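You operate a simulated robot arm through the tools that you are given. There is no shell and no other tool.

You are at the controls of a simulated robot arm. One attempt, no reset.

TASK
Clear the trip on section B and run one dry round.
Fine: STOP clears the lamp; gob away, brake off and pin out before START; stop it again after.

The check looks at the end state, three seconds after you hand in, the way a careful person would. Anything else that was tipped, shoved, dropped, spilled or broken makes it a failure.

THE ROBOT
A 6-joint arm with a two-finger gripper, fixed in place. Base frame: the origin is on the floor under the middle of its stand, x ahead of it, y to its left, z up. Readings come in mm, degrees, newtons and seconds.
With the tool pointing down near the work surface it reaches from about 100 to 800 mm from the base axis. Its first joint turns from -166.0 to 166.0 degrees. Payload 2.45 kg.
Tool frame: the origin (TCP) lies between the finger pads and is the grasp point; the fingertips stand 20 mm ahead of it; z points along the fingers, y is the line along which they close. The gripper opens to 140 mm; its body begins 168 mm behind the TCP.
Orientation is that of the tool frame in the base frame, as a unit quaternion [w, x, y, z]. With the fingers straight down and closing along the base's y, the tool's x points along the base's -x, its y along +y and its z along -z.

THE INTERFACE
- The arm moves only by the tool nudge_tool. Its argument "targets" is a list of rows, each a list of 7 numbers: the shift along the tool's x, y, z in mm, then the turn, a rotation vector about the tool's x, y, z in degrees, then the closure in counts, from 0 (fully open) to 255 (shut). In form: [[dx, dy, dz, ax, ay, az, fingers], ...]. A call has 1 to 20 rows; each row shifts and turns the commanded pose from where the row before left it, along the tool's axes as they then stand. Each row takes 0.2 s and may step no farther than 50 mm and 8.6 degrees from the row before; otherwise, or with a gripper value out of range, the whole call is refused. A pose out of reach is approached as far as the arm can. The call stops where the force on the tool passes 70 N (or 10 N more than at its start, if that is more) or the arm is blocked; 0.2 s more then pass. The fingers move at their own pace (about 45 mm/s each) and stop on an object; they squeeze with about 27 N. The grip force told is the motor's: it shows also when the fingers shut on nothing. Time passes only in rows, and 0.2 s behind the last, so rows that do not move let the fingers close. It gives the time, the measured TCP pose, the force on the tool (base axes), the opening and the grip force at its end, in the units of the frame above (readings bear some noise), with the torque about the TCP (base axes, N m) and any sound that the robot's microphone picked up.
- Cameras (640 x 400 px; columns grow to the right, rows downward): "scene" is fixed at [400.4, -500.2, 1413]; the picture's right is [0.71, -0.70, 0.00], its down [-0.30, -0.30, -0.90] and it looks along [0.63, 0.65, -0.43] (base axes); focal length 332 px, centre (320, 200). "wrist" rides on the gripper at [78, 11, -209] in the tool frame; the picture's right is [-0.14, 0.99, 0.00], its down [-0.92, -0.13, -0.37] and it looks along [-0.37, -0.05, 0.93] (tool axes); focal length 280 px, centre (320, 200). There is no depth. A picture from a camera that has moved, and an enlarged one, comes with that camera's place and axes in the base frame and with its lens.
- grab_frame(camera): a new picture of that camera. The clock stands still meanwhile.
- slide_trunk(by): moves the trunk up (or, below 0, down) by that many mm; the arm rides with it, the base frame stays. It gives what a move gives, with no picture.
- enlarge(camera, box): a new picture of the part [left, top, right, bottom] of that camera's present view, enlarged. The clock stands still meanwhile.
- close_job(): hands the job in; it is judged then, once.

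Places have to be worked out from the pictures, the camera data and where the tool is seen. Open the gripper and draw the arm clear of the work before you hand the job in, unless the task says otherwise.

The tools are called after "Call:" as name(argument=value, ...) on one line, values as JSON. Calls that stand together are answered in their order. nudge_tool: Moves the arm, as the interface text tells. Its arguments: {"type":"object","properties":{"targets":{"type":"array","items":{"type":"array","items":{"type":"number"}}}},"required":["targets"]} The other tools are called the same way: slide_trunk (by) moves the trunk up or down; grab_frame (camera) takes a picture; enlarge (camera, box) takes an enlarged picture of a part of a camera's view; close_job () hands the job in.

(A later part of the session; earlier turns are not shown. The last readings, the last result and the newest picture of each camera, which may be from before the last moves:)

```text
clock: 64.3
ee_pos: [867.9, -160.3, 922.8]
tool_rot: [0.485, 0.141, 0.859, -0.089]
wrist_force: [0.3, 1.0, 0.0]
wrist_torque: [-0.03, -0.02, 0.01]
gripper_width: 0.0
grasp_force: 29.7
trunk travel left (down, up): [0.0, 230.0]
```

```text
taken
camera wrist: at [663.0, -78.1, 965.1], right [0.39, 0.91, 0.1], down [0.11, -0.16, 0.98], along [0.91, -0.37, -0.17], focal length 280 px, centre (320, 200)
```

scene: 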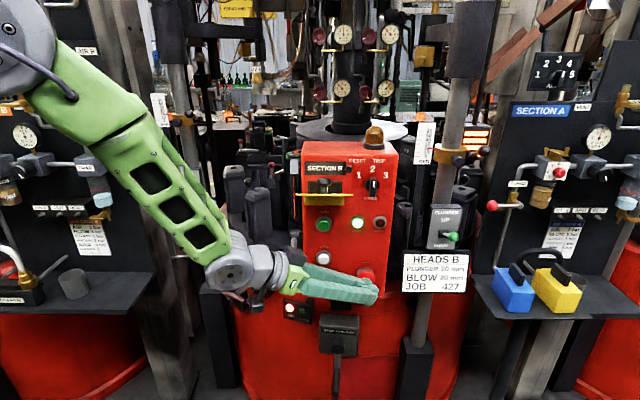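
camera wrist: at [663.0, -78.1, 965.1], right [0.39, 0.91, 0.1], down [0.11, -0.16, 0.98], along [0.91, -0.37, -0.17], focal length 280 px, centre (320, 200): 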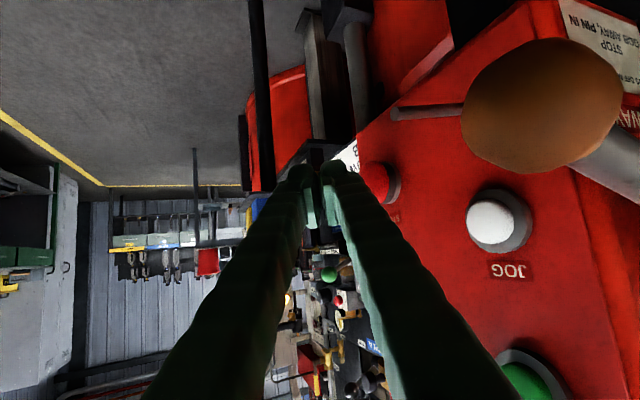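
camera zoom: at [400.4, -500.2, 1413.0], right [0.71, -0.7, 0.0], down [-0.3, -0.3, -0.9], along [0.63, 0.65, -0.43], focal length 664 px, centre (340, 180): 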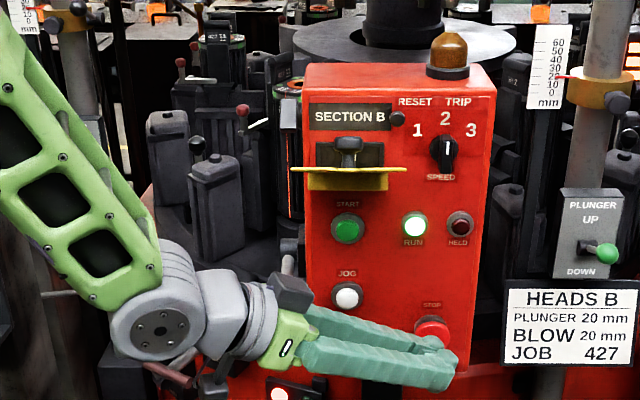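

I'm in standby at STOP with clearance to the gob ball. I wait one second and compare the table position.

Call:
nudge_tool(targets=[[0, 0, 0, 0, 0, 0, 255], [0, 0, 0, 0, 0, 0, 255], [0, 0, 0, 0, 0, 0, 255], [0, 0, 0, 0, 0, 0, 255]])

Call:
enlarge(camera="scene", box=[200, 110, 420, 310])

Call:
enlarge(camera="scene", box=[390, 110, 480, 220])

```text
clock: 65.3
ee_pos: [866.6, -159.6, 924.8]
tool_rot: [0.484, 0.141, 0.859, -0.088]
wrist_force: [0.2, -0.6, -0.1]
wrist_torque: [0.01, 0.04, 0.01]
gripper_width: 0.0
grasp_force: 29.7
trunk travel left (down, up): [0.0, 230.0]
```

```text
2.00 times, centred on (310, 210) of scene
camera zoom: at [400.4, -500.2, 1413.0], right [0.71, -0.7, 0.0], down [-0.3, -0.3, -0.9], along [0.63, 0.65, -0.43], focal length 664 px, centre (340, 180)
```

zoom: 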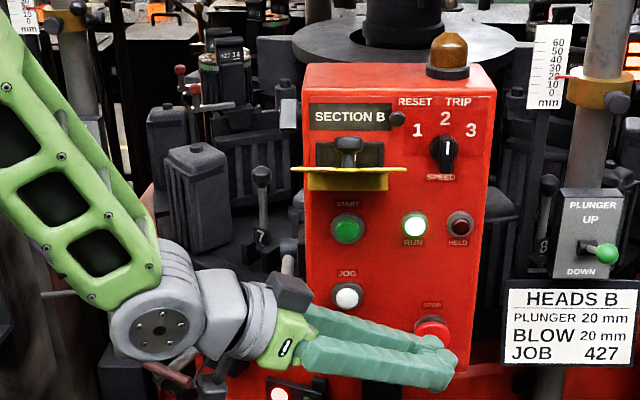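

```text
3.64 times, centred on (435, 165) of scene
camera zoom: at [400.4, -500.2, 1413.0], right [0.71, -0.7, 0.0], down [-0.3, -0.3, -0.9], along [0.63, 0.65, -0.43], focal length 1208 px, centre (-98, 327)
```

zoom: 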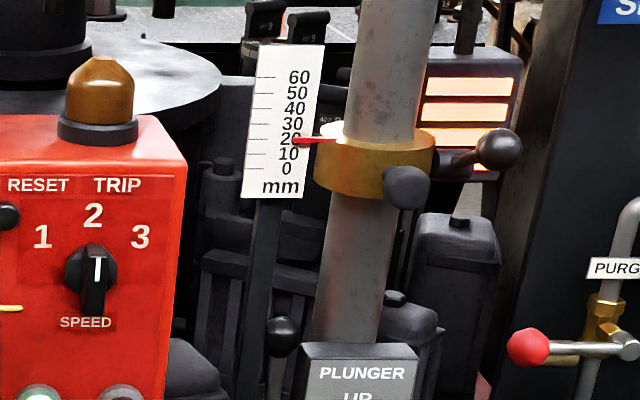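

The table is turning (different station numbers are now at the front). I step time in small increments to measure its speed.

Call:
nudge_tool(targets=[[0, 0, 0, 0, 0, 0, 255]])

Call:
enlarge(camera="scene", box=[200, 110, 420, 310])

```text
clock: 65.7
ee_pos: [866.3, -159.7, 924.6]
tool_rot: [0.485, 0.141, 0.859, -0.089]
wrist_force: [-0.7, -0.4, 0.4]
wrist_torque: [0.02, -0.01, -0.01]
gripper_width: 0.1
grasp_force: 29.3
trunk travel left (down, up): [0.0, 230.0]
```

```text
2.00 times, centred on (310, 210) of scene
camera zoom: at [400.4, -500.2, 1413.0], right [0.71, -0.7, 0.0], down [-0.3, -0.3, -0.9], along [0.63, 0.65, -0.43], focal length 664 px, centre (340, 180)
```

zoom: 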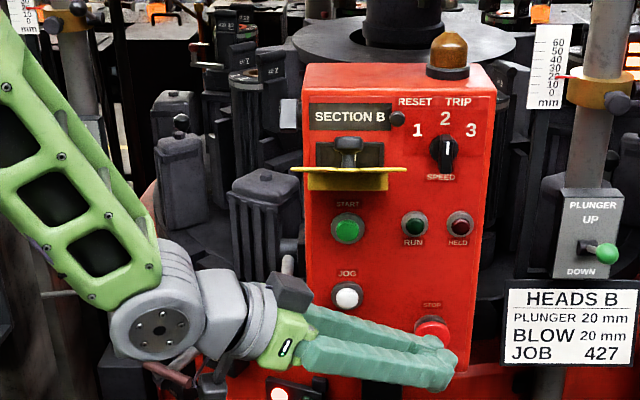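

It's turning quickly. I track numbered parts: zooming into the visible mould numbers before each small time step.

Call:
enlarge(camera="scene", box=[215, 105, 311, 165])

Call:
enlarge(camera="scene", box=[390, 105, 486, 185])

Call:
enlarge(camera="scene", box=[215, 160, 311, 240])

Call:
enlarge(camera="scene", box=[285, 165, 365, 215])

```text
6.67 times, centred on (263, 135) of scene
camera zoom: at [400.4, -500.2, 1413.0], right [0.71, -0.7, 0.0], down [-0.3, -0.3, -0.9], along [0.63, 0.65, -0.43], focal length 2215 px, centre (700, 633)
```

zoom: 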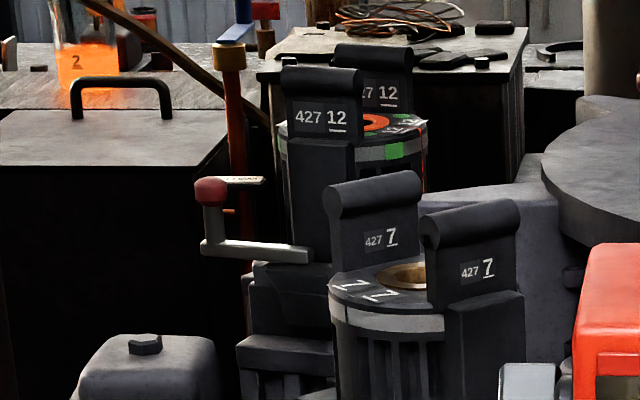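

```text
5.00 times, centred on (438, 145) of scene
camera zoom: at [400.4, -500.2, 1413.0], right [0.71, -0.7, 0.0], down [-0.3, -0.3, -0.9], along [0.63, 0.65, -0.43], focal length 1661 px, centre (-270, 475)
```

zoom: 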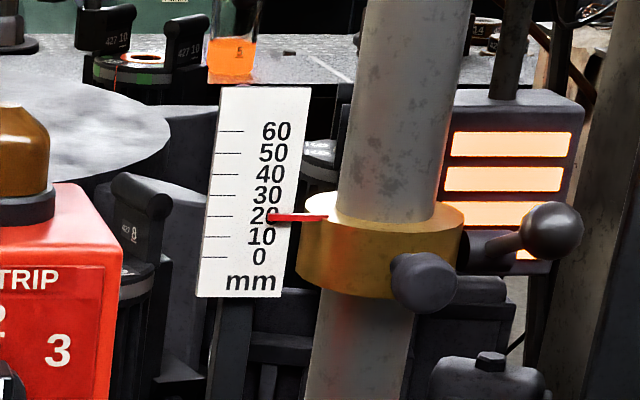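

```text
5.00 times, centred on (263, 200) of scene
camera zoom: at [400.4, -500.2, 1413.0], right [0.71, -0.7, 0.0], down [-0.3, -0.3, -0.9], along [0.63, 0.65, -0.43], focal length 1661 px, centre (605, 200)
```

zoom: 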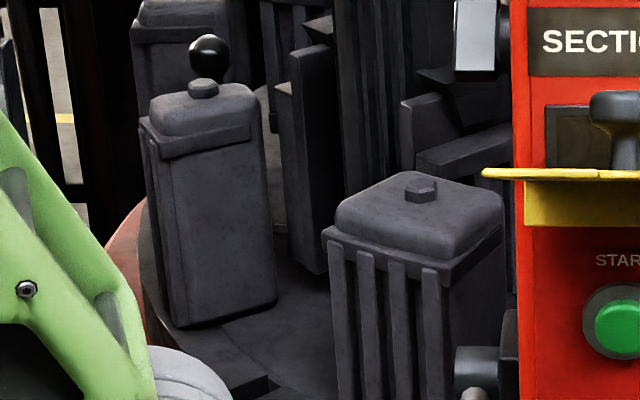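

```text
8.00 times, centred on (325, 190) of scene
camera zoom: at [400.4, -500.2, 1413.0], right [0.71, -0.7, 0.0], down [-0.3, -0.3, -0.9], along [0.63, 0.65, -0.43], focal length 2658 px, centre (280, 280)
```

zoom: 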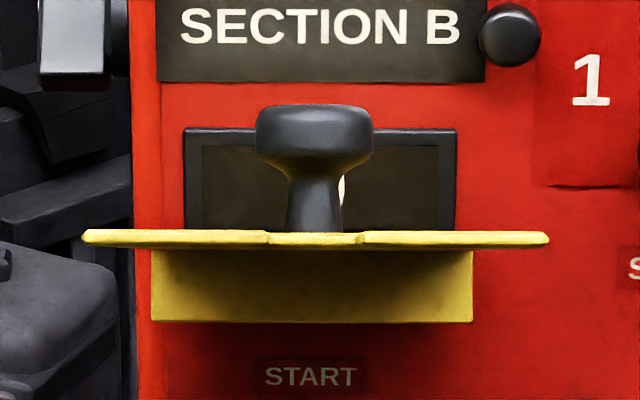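

The table has six moulds (7–12); mould 12 started beside the panel and 7 has now taken its place, so roughly one of six indexes is done. I continue in short steps and track.

Call:
nudge_tool(targets=[[0, 0, 0, 0, 0, 0, 255]])

Call:
enlarge(camera="scene", box=[215, 105, 311, 165])

Call:
nudge_tool(targets=[[0, 0, 0, 0, 0, 0, 255]])

Call:
enlarge(camera="scene", box=[215, 105, 311, 165])

```text
clock: 66.1
ee_pos: [866.3, -159.2, 923.8]
tool_rot: [0.485, 0.141, 0.859, -0.089]
wrist_force: [0.0, 0.1, 0.2]
wrist_torque: [-0.01, 0.02, 0.02]
gripper_width: 0.0
grasp_force: 29.5
trunk travel left (down, up): [0.0, 230.0]
```

```text
6.67 times, centred on (263, 135) of scene
camera zoom: at [400.4, -500.2, 1413.0], right [0.71, -0.7, 0.0], down [-0.3, -0.3, -0.9], along [0.63, 0.65, -0.43], focal length 2215 px, centre (700, 633)
```

zoom: 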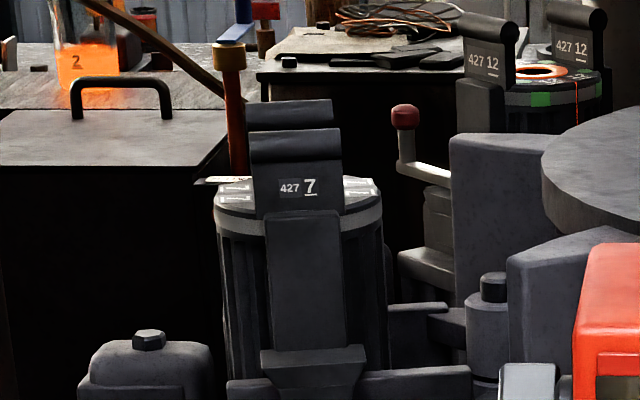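

```text
clock: 66.5
ee_pos: [866.0, -159.6, 924.6]
tool_rot: [0.485, 0.14, 0.859, -0.089]
wrist_force: [0.4, 1.0, 1.1]
wrist_torque: [-0.02, 0.0, -0.01]
gripper_width: 0.0
grasp_force: 29.8
trunk travel left (down, up): [0.0, 230.0]
```

```text
6.67 times, centred on (263, 135) of scene
camera zoom: at [400.4, -500.2, 1413.0], right [0.71, -0.7, 0.0], down [-0.3, -0.3, -0.9], along [0.63, 0.65, -0.43], focal length 2215 px, centre (700, 633)
```

zoom: 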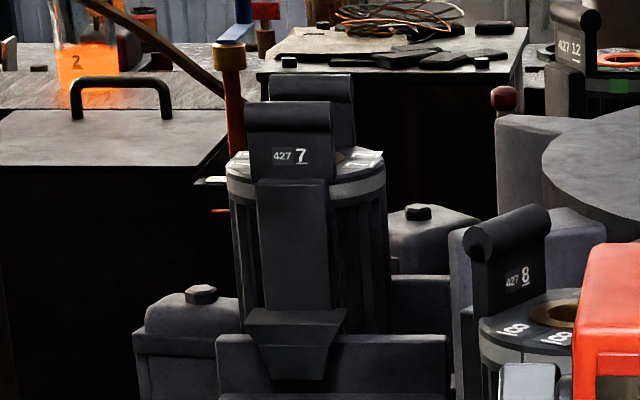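

The rotation is continuous at roughly 60° per 1.1 s, so one full round should complete around t≈71 s. I close in to ~10 mm from STOP meanwhile.

Call:
nudge_tool(targets=[[-5.1, 18.8, 8.0, 0, 0, 0, 255]])

Call:
enlarge(camera="scene", box=[215, 105, 311, 165])

Call:
enlarge(camera="scene", box=[270, 160, 410, 310])

```text
clock: 66.9
ee_pos: [881.2, -144.1, 924.4]
tool_rot: [0.483, 0.141, 0.859, -0.089]
wrist_force: [0.3, 0.7, 0.0]
wrist_torque: [0.03, 0.01, 0.01]
gripper_width: 0.0
grasp_force: 29.5
trunk travel left (down, up): [0.0, 230.0]
```

```text
6.67 times, centred on (263, 135) of scene
camera zoom: at [400.4, -500.2, 1413.0], right [0.71, -0.7, 0.0], down [-0.3, -0.3, -0.9], along [0.63, 0.65, -0.43], focal length 2215 px, centre (700, 633)
```

zoom: 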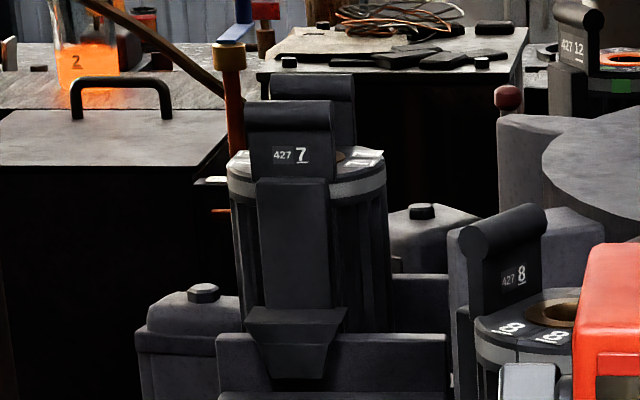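

```text
2.67 times, centred on (340, 235) of scene
camera zoom: at [400.4, -500.2, 1413.0], right [0.71, -0.7, 0.0], down [-0.3, -0.3, -0.9], along [0.63, 0.65, -0.43], focal length 886 px, centre (267, 107)
```

zoom: 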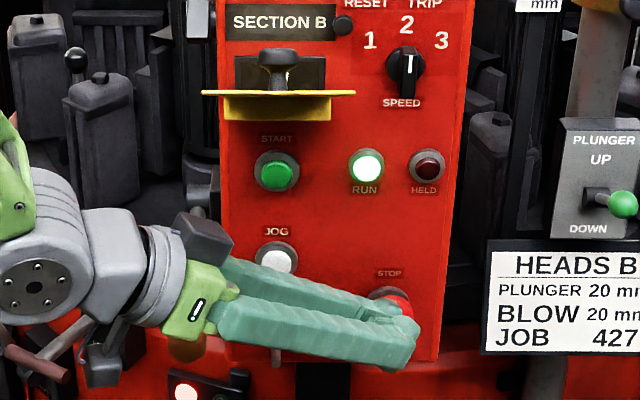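

It's an indexing motion with dwells, now resting with mould 8 where 12 began (two stations done). I keep stepping and tracking.

Call:
nudge_tool(targets=[[0, 0, 0, 0, 0, 0, 255]])

Call:
enlarge(camera="scene", box=[215, 105, 311, 165])

Call:
nudge_tool(targets=[[0, 0, 0, 0, 0, 0, 255]])

Call:
enlarge(camera="scene", box=[215, 105, 311, 165])

Call:
enlarge(camera="scene", box=[285, 165, 365, 215])

```text
clock: 67.3
ee_pos: [881.9, -143.9, 924.5]
tool_rot: [0.484, 0.14, 0.86, -0.088]
wrist_force: [-0.2, -0.4, 0.0]
wrist_torque: [0.04, -0.03, 0.02]
gripper_width: 0.0
grasp_force: 29.6
trunk travel left (down, up): [0.0, 230.0]
```

```text
6.67 times, centred on (263, 135) of scene
camera zoom: at [400.4, -500.2, 1413.0], right [0.71, -0.7, 0.0], down [-0.3, -0.3, -0.9], along [0.63, 0.65, -0.43], focal length 2215 px, centre (700, 633)
```

zoom: 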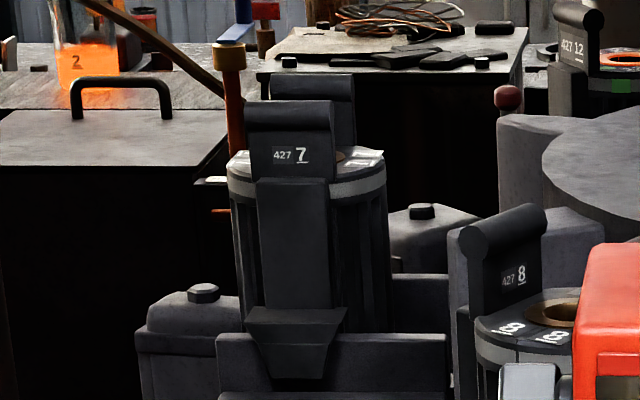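

```text
clock: 67.7
ee_pos: [881.4, -143.9, 925.1]
tool_rot: [0.485, 0.141, 0.859, -0.089]
wrist_force: [-0.2, 0.8, 0.3]
wrist_torque: [-0.01, -0.02, -0.02]
gripper_width: 0.0
grasp_force: 29.4
trunk travel left (down, up): [0.0, 230.0]
```

```text
6.67 times, centred on (263, 135) of scene
camera zoom: at [400.4, -500.2, 1413.0], right [0.71, -0.7, 0.0], down [-0.3, -0.3, -0.9], along [0.63, 0.65, -0.43], focal length 2215 px, centre (700, 633)
```

zoom: 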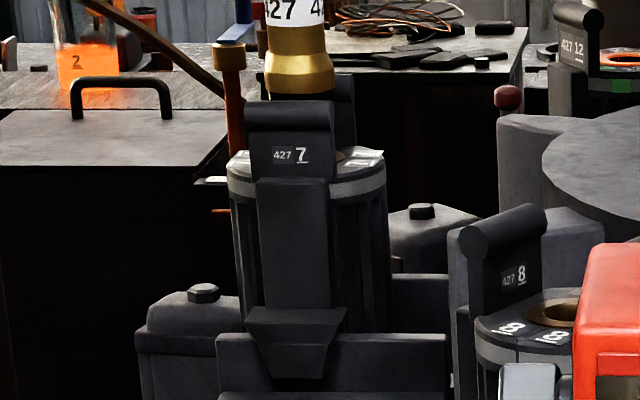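

```text
8.00 times, centred on (325, 190) of scene
camera zoom: at [400.4, -500.2, 1413.0], right [0.71, -0.7, 0.0], down [-0.3, -0.3, -0.9], along [0.63, 0.65, -0.43], focal length 2658 px, centre (280, 280)
```

zoom: 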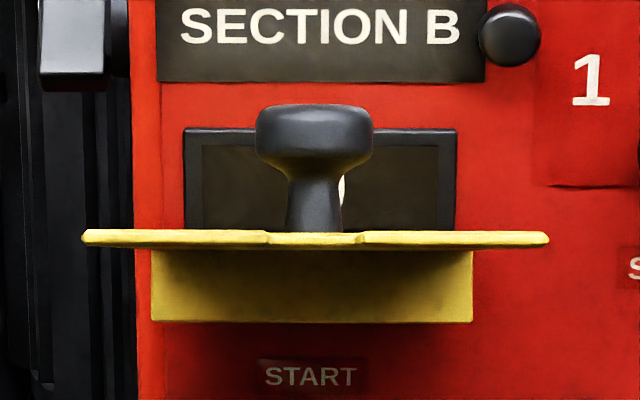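

The blow head is now lowering during the dwell. I wait on, checking about once a second.

Call:
nudge_tool(targets=[[0, 0, 0, 0, 0, 0, 255], [0, 0, 0, 0, 0, 0, 255], [0, 0, 0, 0, 0, 0, 255]])

Call:
enlarge(camera="scene", box=[215, 105, 311, 165])

Call:
nudge_tool(targets=[[0, 0, 0, 0, 0, 0, 255], [0, 0, 0, 0, 0, 0, 255]])

Call:
enlarge(camera="scene", box=[215, 105, 311, 165])

```text
clock: 68.5
ee_pos: [881.8, -144.0, 925.7]
tool_rot: [0.484, 0.141, 0.859, -0.089]
wrist_force: [-0.1, -0.7, -0.7]
wrist_torque: [0.01, 0.02, 0.01]
gripper_width: 0.0
grasp_force: 29.6
trunk travel left (down, up): [0.0, 230.0]
```

```text
6.67 times, centred on (263, 135) of scene
camera zoom: at [400.4, -500.2, 1413.0], right [0.71, -0.7, 0.0], down [-0.3, -0.3, -0.9], along [0.63, 0.65, -0.43], focal length 2215 px, centre (700, 633)
```

zoom: 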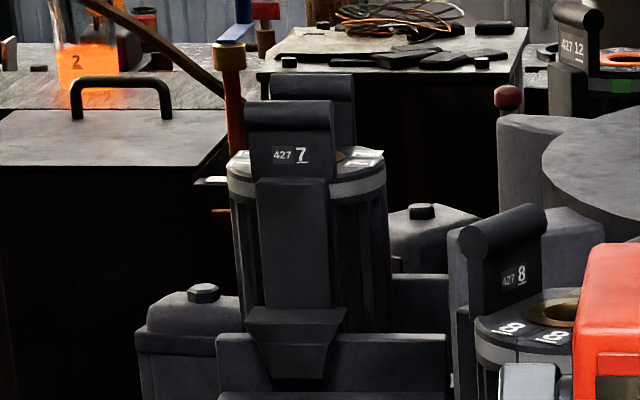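

```text
clock: 69.1
ee_pos: [881.9, -144.9, 925.2]
tool_rot: [0.484, 0.141, 0.859, -0.089]
wrist_force: [0.0, -0.1, 1.0]
wrist_torque: [0.0, 0.0, 0.03]
gripper_width: 0.0
grasp_force: 29.6
trunk travel left (down, up): [0.0, 230.0]
```

```text
6.67 times, centred on (263, 135) of scene
camera zoom: at [400.4, -500.2, 1413.0], right [0.71, -0.7, 0.0], down [-0.3, -0.3, -0.9], along [0.63, 0.65, -0.43], focal length 2215 px, centre (700, 633)
```

zoom: 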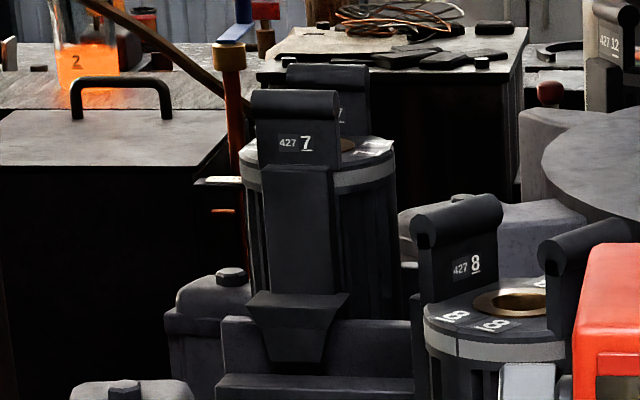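

Timing so far: index 64.4–66.4, dwell, next index from 68.9; each moves two moulds (120°). So a full round should be three indexes, ending near 75.4 s. I continue to observe.

Call:
nudge_tool(targets=[[0, 0, 0, 0, 0, 0, 255], [0, 0, 0, 0, 0, 0, 255], [0, 0, 0, 0, 0, 0, 255], [0, 0, 0, 0, 0, 0, 255]])

Call:
enlarge(camera="scene", box=[215, 105, 311, 165])

Call:
nudge_tool(targets=[[0, 0, 0, 0, 0, 0, 255], [0, 0, 0, 0, 0, 0, 255], [0, 0, 0, 0, 0, 0, 255], [0, 0, 0, 0, 0, 0, 255]])

Call:
enlarge(camera="scene", box=[215, 105, 311, 165])

Call:
enlarge(camera="scene", box=[285, 165, 365, 215])

Call:
enlarge(camera="scene", box=[390, 105, 486, 185])

```text
clock: 70.1
ee_pos: [882.5, -144.4, 925.2]
tool_rot: [0.483, 0.14, 0.86, -0.088]
wrist_force: [-0.1, 0.1, 0.3]
wrist_torque: [0.04, 0.04, 0.01]
gripper_width: 0.2
grasp_force: 28.8
trunk travel left (down, up): [0.0, 230.0]
```

```text
6.67 times, centred on (263, 135) of scene
camera zoom: at [400.4, -500.2, 1413.0], right [0.71, -0.7, 0.0], down [-0.3, -0.3, -0.9], along [0.63, 0.65, -0.43], focal length 2215 px, centre (700, 633)
```

zoom: 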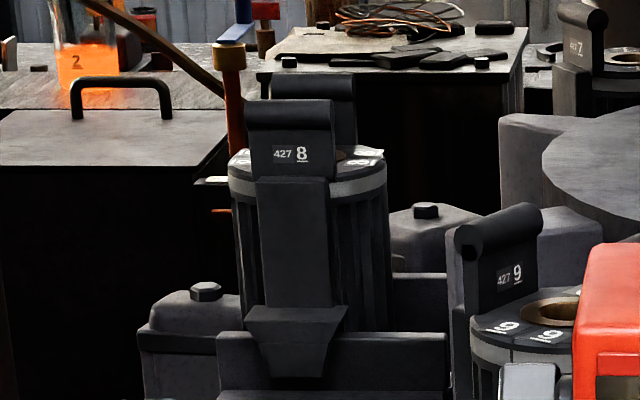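

```text
clock: 71.1
ee_pos: [881.6, -144.5, 924.9]
tool_rot: [0.483, 0.141, 0.86, -0.089]
wrist_force: [-0.4, 0.4, -0.3]
wrist_torque: [0.0, 0.02, 0.02]
gripper_width: 0.0
grasp_force: 29.2
trunk travel left (down, up): [0.0, 230.0]
```

```text
6.67 times, centred on (263, 135) of scene
camera zoom: at [400.4, -500.2, 1413.0], right [0.71, -0.7, 0.0], down [-0.3, -0.3, -0.9], along [0.63, 0.65, -0.43], focal length 2215 px, centre (700, 633)
```

zoom: 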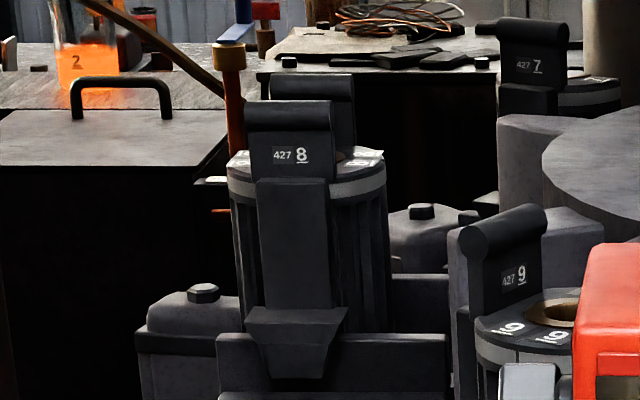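

```text
8.00 times, centred on (325, 190) of scene
camera zoom: at [400.4, -500.2, 1413.0], right [0.71, -0.7, 0.0], down [-0.3, -0.3, -0.9], along [0.63, 0.65, -0.43], focal length 2658 px, centre (280, 280)
```

zoom: 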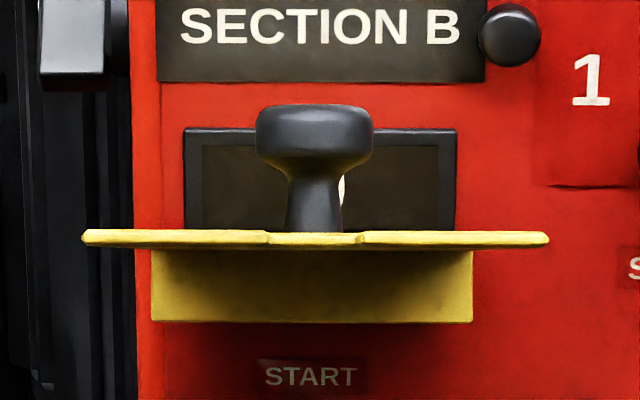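

```text
5.00 times, centred on (438, 145) of scene
camera zoom: at [400.4, -500.2, 1413.0], right [0.71, -0.7, 0.0], down [-0.3, -0.3, -0.9], along [0.63, 0.65, -0.43], focal length 1661 px, centre (-270, 475)
```

zoom: 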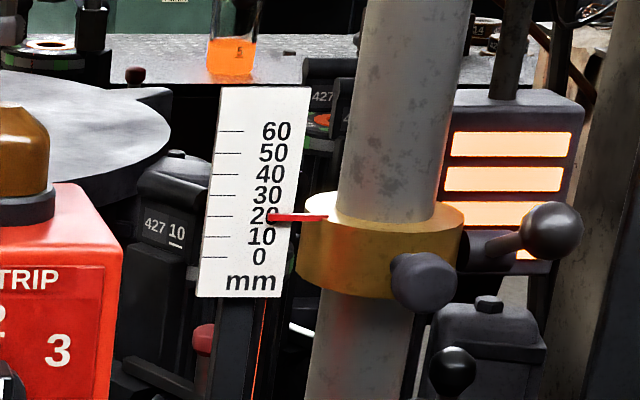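

At 71.1 s mould 9 is beside the panel (index = one mould, 60°), so 12→7→8→9 is half a round; 10, 11, 12 remain. I keep waiting with checks.

Call:
nudge_tool(targets=[[0, 0, 0, 0, 0, 0, 255], [0, 0, 0, 0, 0, 0, 255], [0, 0, 0, 0, 0, 0, 255], [0, 0, 0, 0, 0, 0, 255], [0, 0, 0, 0, 0, 0, 255], [0, 0, 0, 0, 0, 0, 255], [0, 0, 0, 0, 0, 0, 255]])

Call:
enlarge(camera="scene", box=[215, 105, 311, 165])

Call:
nudge_tool(targets=[[0, 0, 0, 0, 0, 0, 255], [0, 0, 0, 0, 0, 0, 255], [0, 0, 0, 0, 0, 0, 255], [0, 0, 0, 0, 0, 0, 255], [0, 0, 0, 0, 0, 0, 255]])

Call:
enlarge(camera="scene", box=[215, 105, 311, 165])

Call:
enlarge(camera="scene", box=[285, 165, 365, 215])

```text
clock: 72.7
ee_pos: [883.0, -144.4, 924.7]
tool_rot: [0.484, 0.141, 0.859, -0.089]
wrist_force: [-0.1, 0.3, -0.5]
wrist_torque: [0.0, -0.01, -0.04]
gripper_width: 0.0
grasp_force: 29.2
trunk travel left (down, up): [0.0, 230.0]
```

```text
6.67 times, centred on (263, 135) of scene
camera zoom: at [400.4, -500.2, 1413.0], right [0.71, -0.7, 0.0], down [-0.3, -0.3, -0.9], along [0.63, 0.65, -0.43], focal length 2215 px, centre (700, 633)
```

zoom: 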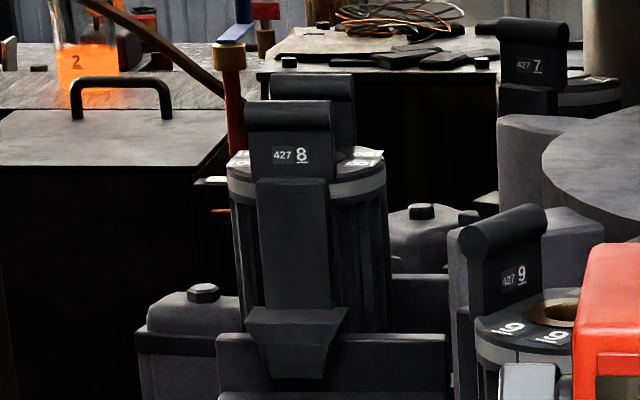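

```text
clock: 73.9
ee_pos: [882.8, -144.0, 924.5]
tool_rot: [0.484, 0.14, 0.859, -0.088]
wrist_force: [0.3, -0.3, 0.1]
wrist_torque: [0.07, -0.02, -0.02]
gripper_width: 0.0
grasp_force: 29.8
trunk travel left (down, up): [0.0, 230.0]
```

```text
6.67 times, centred on (263, 135) of scene
camera zoom: at [400.4, -500.2, 1413.0], right [0.71, -0.7, 0.0], down [-0.3, -0.3, -0.9], along [0.63, 0.65, -0.43], focal length 2215 px, centre (700, 633)
```

zoom: 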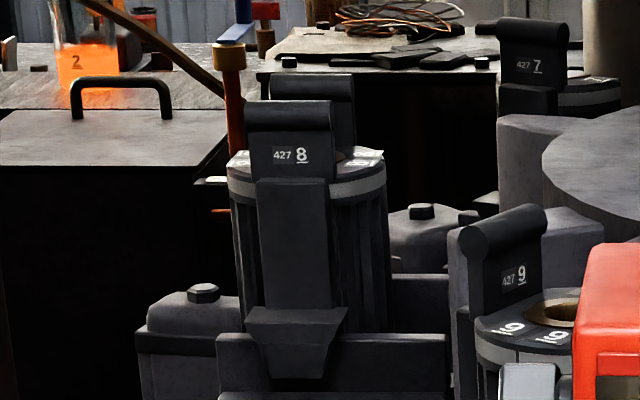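

```text
8.00 times, centred on (325, 190) of scene
camera zoom: at [400.4, -500.2, 1413.0], right [0.71, -0.7, 0.0], down [-0.3, -0.3, -0.9], along [0.63, 0.65, -0.43], focal length 2658 px, centre (280, 280)
```

zoom: 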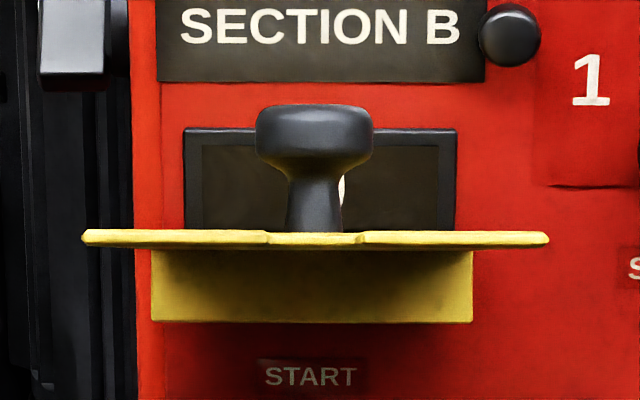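

Still mould 9 at 73.9 s. I check the lamps to make sure it hasn't tripped or stopped.

Call:
grab_frame(camera="scene")

Call:
nudge_tool(targets=[[0, 0, 0, 0, 0, 0, 255], [0, 0, 0, 0, 0, 0, 255], [0, 0, 0, 0, 0, 0, 255]])

Call:
grab_frame(camera="scene")

```text
taken
```

scene: 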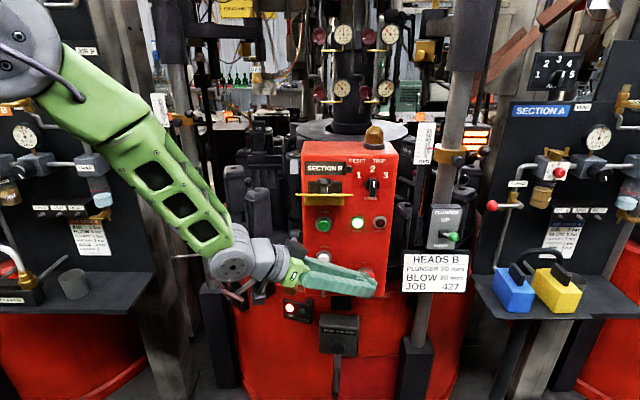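

```text
clock: 74.7
ee_pos: [882.0, -143.7, 924.6]
tool_rot: [0.484, 0.14, 0.859, -0.088]
wrist_force: [0.1, 0.5, -0.6]
wrist_torque: [0.02, 0.01, 0.03]
gripper_width: 0.0
grasp_force: 29.5
trunk travel left (down, up): [0.0, 230.0]
```

```text
taken
```

scene: 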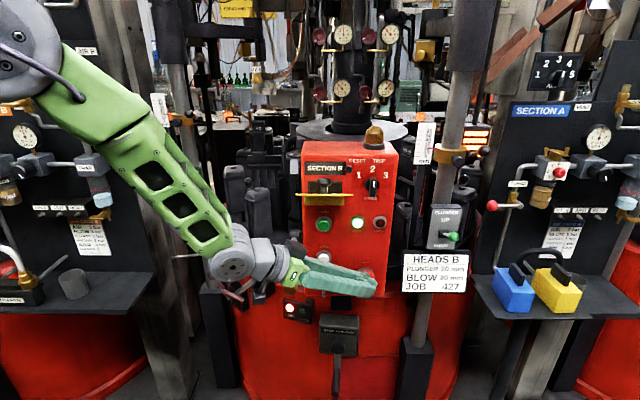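

RUN lit, beacon off, nothing abnormal. I continue stepping.

Call:
nudge_tool(targets=[[0, 0, 0, 0, 0, 0, 255], [0, 0, 0, 0, 0, 0, 255], [0, 0, 0, 0, 0, 0, 255]])

Call:
enlarge(camera="scene", box=[215, 105, 311, 165])

Call:
nudge_tool(targets=[[0, 0, 0, 0, 0, 0, 255], [0, 0, 0, 0, 0, 0, 255], [0, 0, 0, 0, 0, 0, 255]])

Call:
enlarge(camera="scene", box=[215, 105, 311, 165])

Call:
nudge_tool(targets=[[0, 0, 0, 0, 0, 0, 255], [0, 0, 0, 0, 0, 0, 255], [0, 0, 0, 0, 0, 0, 255]])

Call:
enlarge(camera="scene", box=[215, 105, 311, 165])

```text
clock: 75.5
ee_pos: [881.2, -144.6, 925.1]
tool_rot: [0.485, 0.141, 0.859, -0.089]
wrist_force: [0.0, -0.5, -0.1]
wrist_torque: [0.05, 0.0, 0.0]
gripper_width: 0.0
grasp_force: 29.6
trunk travel left (down, up): [0.0, 230.0]
```

```text
6.67 times, centred on (263, 135) of scene
camera zoom: at [400.4, -500.2, 1413.0], right [0.71, -0.7, 0.0], down [-0.3, -0.3, -0.9], along [0.63, 0.65, -0.43], focal length 2215 px, centre (700, 633)
```

zoom: 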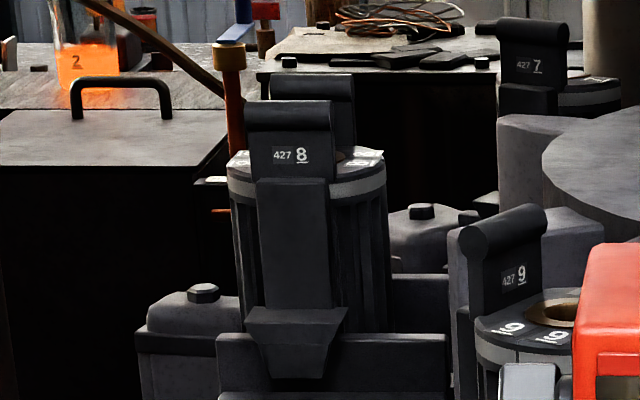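

```text
clock: 76.3
ee_pos: [882.5, -144.1, 925.7]
tool_rot: [0.485, 0.141, 0.859, -0.089]
wrist_force: [1.0, 0.3, -0.6]
wrist_torque: [0.02, -0.01, -0.02]
gripper_width: 0.1
grasp_force: 29.5
trunk travel left (down, up): [0.0, 230.0]
```

```text
6.67 times, centred on (263, 135) of scene
camera zoom: at [400.4, -500.2, 1413.0], right [0.71, -0.7, 0.0], down [-0.3, -0.3, -0.9], along [0.63, 0.65, -0.43], focal length 2215 px, centre (700, 633)
```

zoom: 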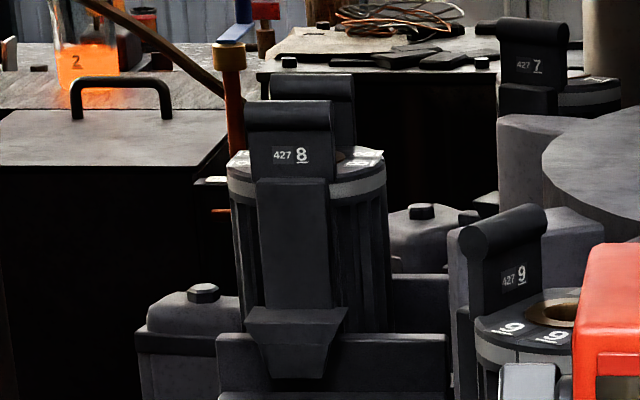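

```text
clock: 77.1
ee_pos: [882.3, -144.1, 925.2]
tool_rot: [0.484, 0.141, 0.859, -0.089]
wrist_force: [0.4, -0.2, -1.1]
wrist_torque: [-0.03, -0.02, 0.02]
gripper_width: 0.1
grasp_force: 29.8
trunk travel left (down, up): [0.0, 230.0]
```

```text
6.67 times, centred on (263, 135) of scene
camera zoom: at [400.4, -500.2, 1413.0], right [0.71, -0.7, 0.0], down [-0.3, -0.3, -0.9], along [0.63, 0.65, -0.43], focal length 2215 px, centre (700, 633)
```

zoom: 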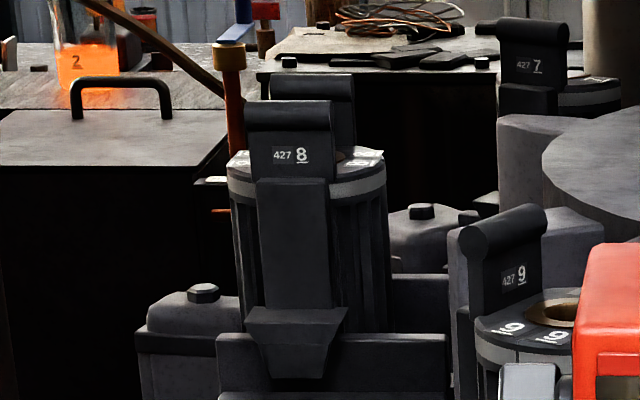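

The dwell is much longer than before. I take a full look at lamps, counter and heads.

Call:
enlarge(camera="scene", box=[270, 110, 430, 210])

Call:
enlarge(camera="scene", box=[200, 200, 440, 350])

Call:
enlarge(camera="scene", box=[150, 0, 470, 200])

```text
4.00 times, centred on (350, 160) of scene
camera zoom: at [400.4, -500.2, 1413.0], right [0.71, -0.7, 0.0], down [-0.3, -0.3, -0.9], along [0.63, 0.65, -0.43], focal length 1329 px, centre (200, 360)
```

zoom: 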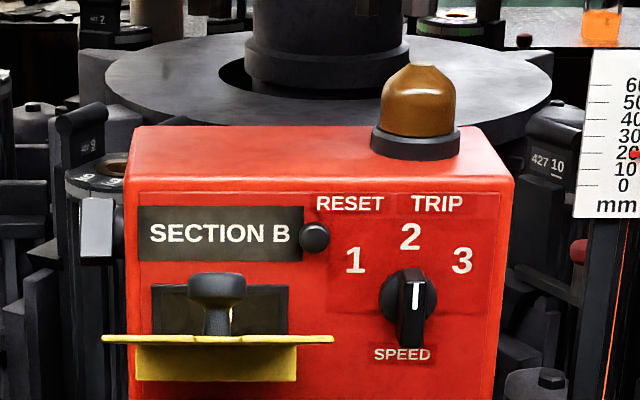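

```text
2.67 times, centred on (320, 275) of scene
camera zoom: at [400.4, -500.2, 1413.0], right [0.71, -0.7, 0.0], down [-0.3, -0.3, -0.9], along [0.63, 0.65, -0.43], focal length 886 px, centre (320, 0)
```

zoom: 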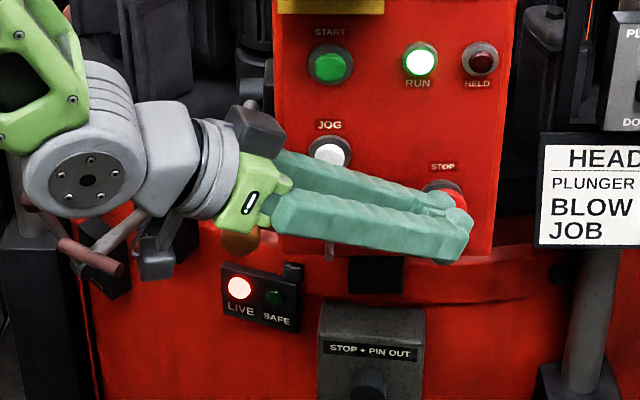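

```text
2.00 times, centred on (310, 100) of scene
camera zoom: at [400.4, -500.2, 1413.0], right [0.71, -0.7, 0.0], down [-0.3, -0.3, -0.9], along [0.63, 0.65, -0.43], focal length 664 px, centre (340, 400)
```

zoom: 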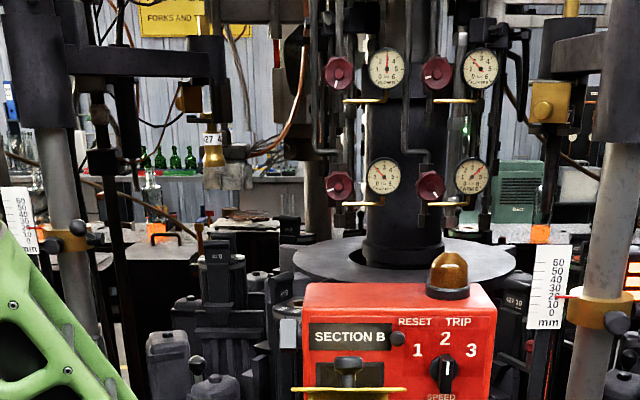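

Everything looks normal (RUN and LIVE lit, no trip). I keep waiting with regular sampling.

Call:
nudge_tool(targets=[[0, 0, 0, 0, 0, 0, 255], [0, 0, 0, 0, 0, 0, 255], [0, 0, 0, 0, 0, 0, 255], [0, 0, 0, 0, 0, 0, 255]])

Call:
enlarge(camera="scene", box=[150, 0, 470, 200])

Call:
nudge_tool(targets=[[0, 0, 0, 0, 0, 0, 255], [0, 0, 0, 0, 0, 0, 255], [0, 0, 0, 0, 0, 0, 255], [0, 0, 0, 0, 0, 0, 255]])

Call:
enlarge(camera="scene", box=[150, 0, 470, 200])

Call:
nudge_tool(targets=[[0, 0, 0, 0, 0, 0, 255], [0, 0, 0, 0, 0, 0, 255], [0, 0, 0, 0, 0, 0, 255], [0, 0, 0, 0, 0, 0, 255]])

Call:
enlarge(camera="scene", box=[150, 0, 470, 200])

```text
clock: 78.1
ee_pos: [882.4, -144.3, 925.5]
tool_rot: [0.484, 0.141, 0.859, -0.088]
wrist_force: [-1.0, -0.2, -0.4]
wrist_torque: [0.03, 0.0, 0.0]
gripper_width: 0.0
grasp_force: 29.7
trunk travel left (down, up): [0.0, 230.0]
```

```text
2.00 times, centred on (310, 100) of scene
camera zoom: at [400.4, -500.2, 1413.0], right [0.71, -0.7, 0.0], down [-0.3, -0.3, -0.9], along [0.63, 0.65, -0.43], focal length 664 px, centre (340, 400)
```

zoom: 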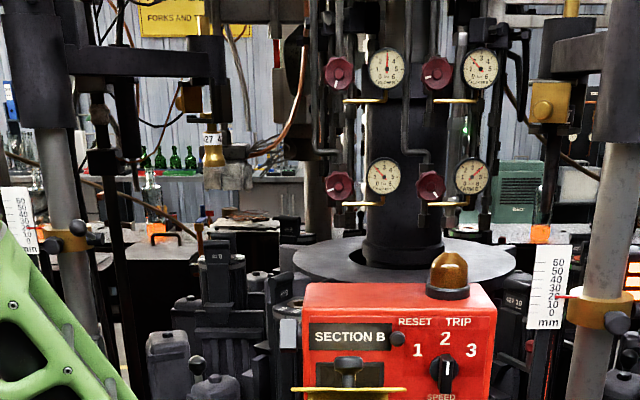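

```text
clock: 79.1
ee_pos: [882.4, -145.1, 925.8]
tool_rot: [0.484, 0.141, 0.859, -0.089]
wrist_force: [0.1, 0.2, 0.7]
wrist_torque: [0.0, 0.0, 0.0]
gripper_width: 0.2
grasp_force: 29.1
trunk travel left (down, up): [0.0, 230.0]
```

```text
2.00 times, centred on (310, 100) of scene
camera zoom: at [400.4, -500.2, 1413.0], right [0.71, -0.7, 0.0], down [-0.3, -0.3, -0.9], along [0.63, 0.65, -0.43], focal length 664 px, centre (340, 400)
```

zoom: 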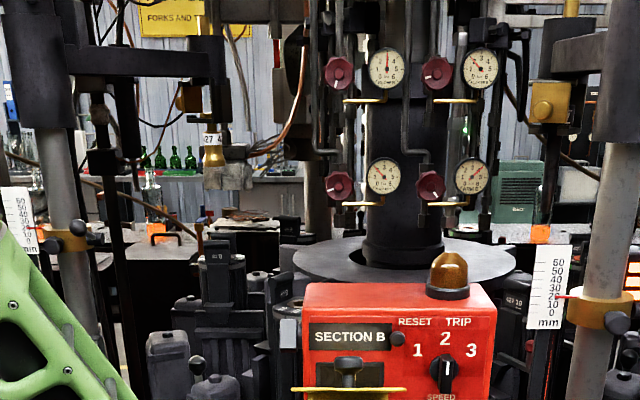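

```text
clock: 80.1
ee_pos: [881.8, -145.2, 925.8]
tool_rot: [0.484, 0.14, 0.859, -0.088]
wrist_force: [-0.4, 0.3, -0.6]
wrist_torque: [0.0, 0.02, 0.01]
gripper_width: 0.0
grasp_force: 29.4
trunk travel left (down, up): [0.0, 230.0]
```

```text
2.00 times, centred on (310, 100) of scene
camera zoom: at [400.4, -500.2, 1413.0], right [0.71, -0.7, 0.0], down [-0.3, -0.3, -0.9], along [0.63, 0.65, -0.43], focal length 664 px, centre (340, 400)
```

zoom: 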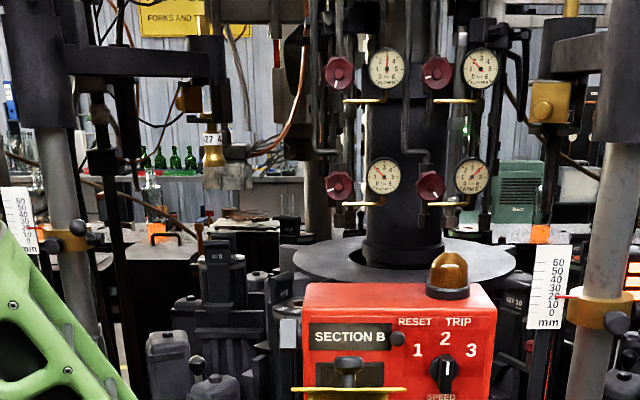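

No motion for 10 s. Before deciding, I wait a bit longer in moderate steps while checking the lamps.

Call:
nudge_tool(targets=[[0, 0, 0, 0, 0, 0, 255], [0, 0, 0, 0, 0, 0, 255], [0, 0, 0, 0, 0, 0, 255], [0, 0, 0, 0, 0, 0, 255], [0, 0, 0, 0, 0, 0, 255], [0, 0, 0, 0, 0, 0, 255], [0, 0, 0, 0, 0, 0, 255], [0, 0, 0, 0, 0, 0, 255], [0, 0, 0, 0, 0, 0, 255]])

Call:
enlarge(camera="scene", box=[200, 110, 440, 310])

```text
clock: 82.1
ee_pos: [882.6, -145.3, 925.2]
tool_rot: [0.484, 0.141, 0.859, -0.088]
wrist_force: [-0.6, -0.5, -0.1]
wrist_torque: [0.0, 0.01, -0.02]
gripper_width: 0.0
grasp_force: 29.7
trunk travel left (down, up): [0.0, 230.0]
```

```text
2.00 times, centred on (320, 210) of scene
camera zoom: at [400.4, -500.2, 1413.0], right [0.71, -0.7, 0.0], down [-0.3, -0.3, -0.9], along [0.63, 0.65, -0.43], focal length 664 px, centre (320, 180)
```

zoom: 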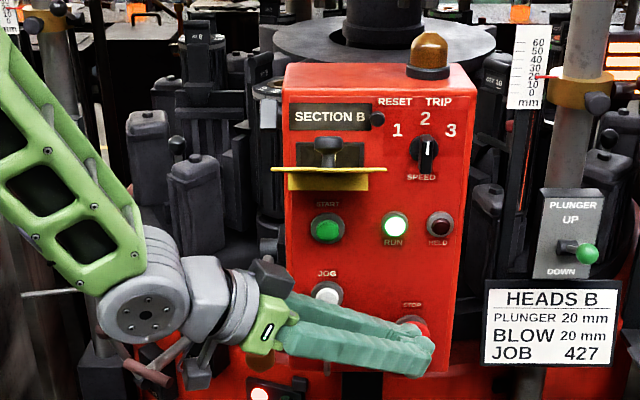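

The table has now rested 12 s at an exact station with RUN lit. I back away from STOP and go to the left-side vantage point to see the counter, the brake lever and the lock properly.

Call:
nudge_tool(targets=[[7.3, -26.8, -11.4, 0, 0, 0, 255], [-17.4, 10.3, -35.5, 0, 0, 0, 255], [-17.4, 10.3, -35.5, 0, 0, 0, 255], [-17.4, 10.3, -35.5, 0, 0, 0, 255], [-17.4, 10.3, -35.5, 0, 0, 0, 255]])

Call:
grab_frame(camera="scene")

Call:
nudge_tool(targets=[[-1.2, 20, -34, 0, 0, 0, 255], [-1.2, 20, -34, 0, 0, 0, 255], [-1.2, 20, -34, 0, 0, 0, 255], [-1.2, 20, -34, 0, 0, 0, 150]])

Call:
grab_frame(camera="scene")

Call:
grab_frame(camera="wrist")

```text
clock: 83.3
ee_pos: [792.9, -96.0, 1056.4]
tool_rot: [0.484, 0.141, 0.859, -0.088]
wrist_force: [-0.1, 0.4, 0.2]
wrist_torque: [0.02, 0.02, 0.0]
gripper_width: 0.0
grasp_force: 29.5
trunk travel left (down, up): [0.0, 230.0]
```

```text
taken
```

scene: 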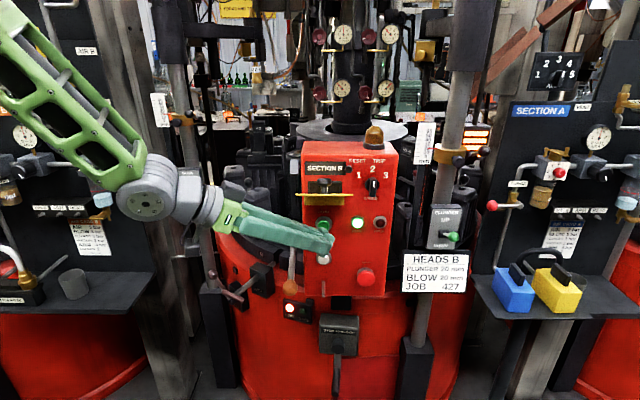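

```text
clock: 84.3
ee_pos: [713.4, 16.5, 1130.8]
tool_rot: [0.484, 0.14, 0.859, -0.089]
wrist_force: [0.0, 0.1, 0.7]
wrist_torque: [0.03, 0.02, -0.01]
gripper_width: 33.7
grasp_force: 0.1
trunk travel left (down, up): [0.0, 230.0]
```

```text
taken
```

scene: 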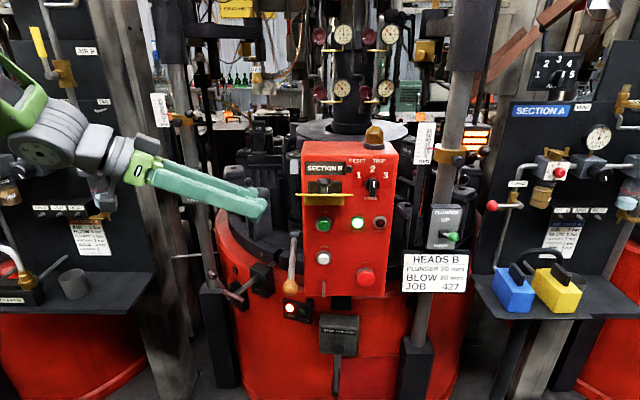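

```text
taken
camera wrist: at [508.3, 97.2, 1170.2], right [0.39, 0.91, 0.1], down [0.11, -0.16, 0.98], along [0.91, -0.37, -0.17], focal length 280 px, centre (320, 200)
```

wrist: 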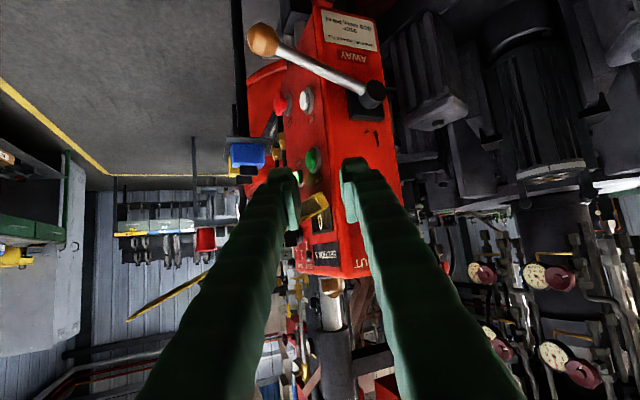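

Call:
enlarge(camera="wrist", box=[270, 170, 398, 280])

Call:
enlarge(camera="scene", box=[190, 100, 310, 320])

Call:
enlarge(camera="scene", box=[195, 230, 315, 320])

Call:
enlarge(camera="wrist", box=[380, 0, 640, 200])

```text
3.64 times, centred on (334, 225) of wrist
camera zoom: at [508.3, 97.2, 1170.2], right [0.39, 0.91, 0.1], down [0.11, -0.16, 0.98], along [0.91, -0.37, -0.17], focal length 1020 px, centre (269, 109)
```

zoom: 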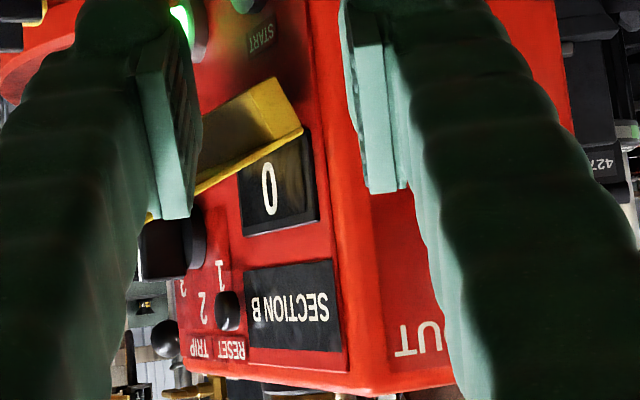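

```text
1.82 times, centred on (250, 210) of scene
camera zoom: at [400.4, -500.2, 1413.0], right [0.71, -0.7, 0.0], down [-0.3, -0.3, -0.9], along [0.63, 0.65, -0.43], focal length 604 px, centre (447, 182)
```

zoom: 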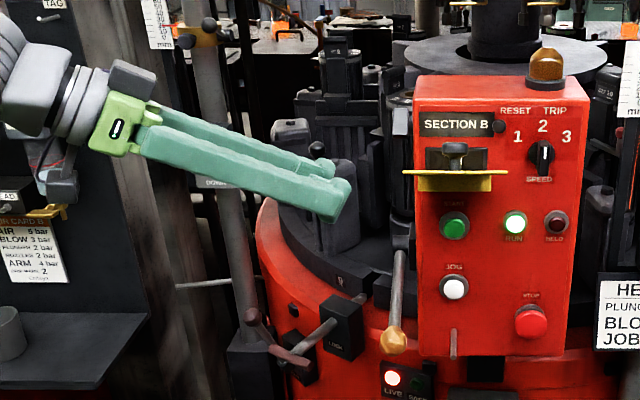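

```text
4.44 times, centred on (255, 275) of scene
camera zoom: at [400.4, -500.2, 1413.0], right [0.71, -0.7, 0.0], down [-0.3, -0.3, -0.9], along [0.63, 0.65, -0.43], focal length 1476 px, centre (609, -133)
```

zoom: 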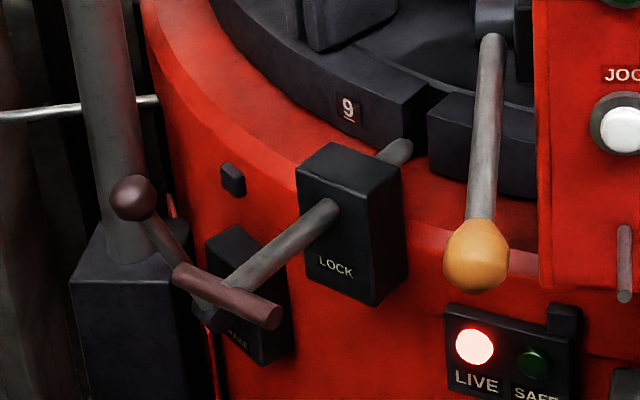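

```text
2.00 times, centred on (510, 100) of wrist
camera zoom: at [508.3, 97.2, 1170.2], right [0.39, 0.91, 0.1], down [0.11, -0.16, 0.98], along [0.91, -0.37, -0.17], focal length 561 px, centre (-60, 400)
```

zoom: 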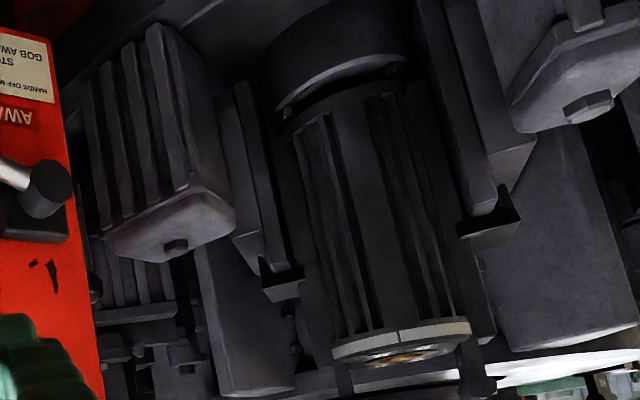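

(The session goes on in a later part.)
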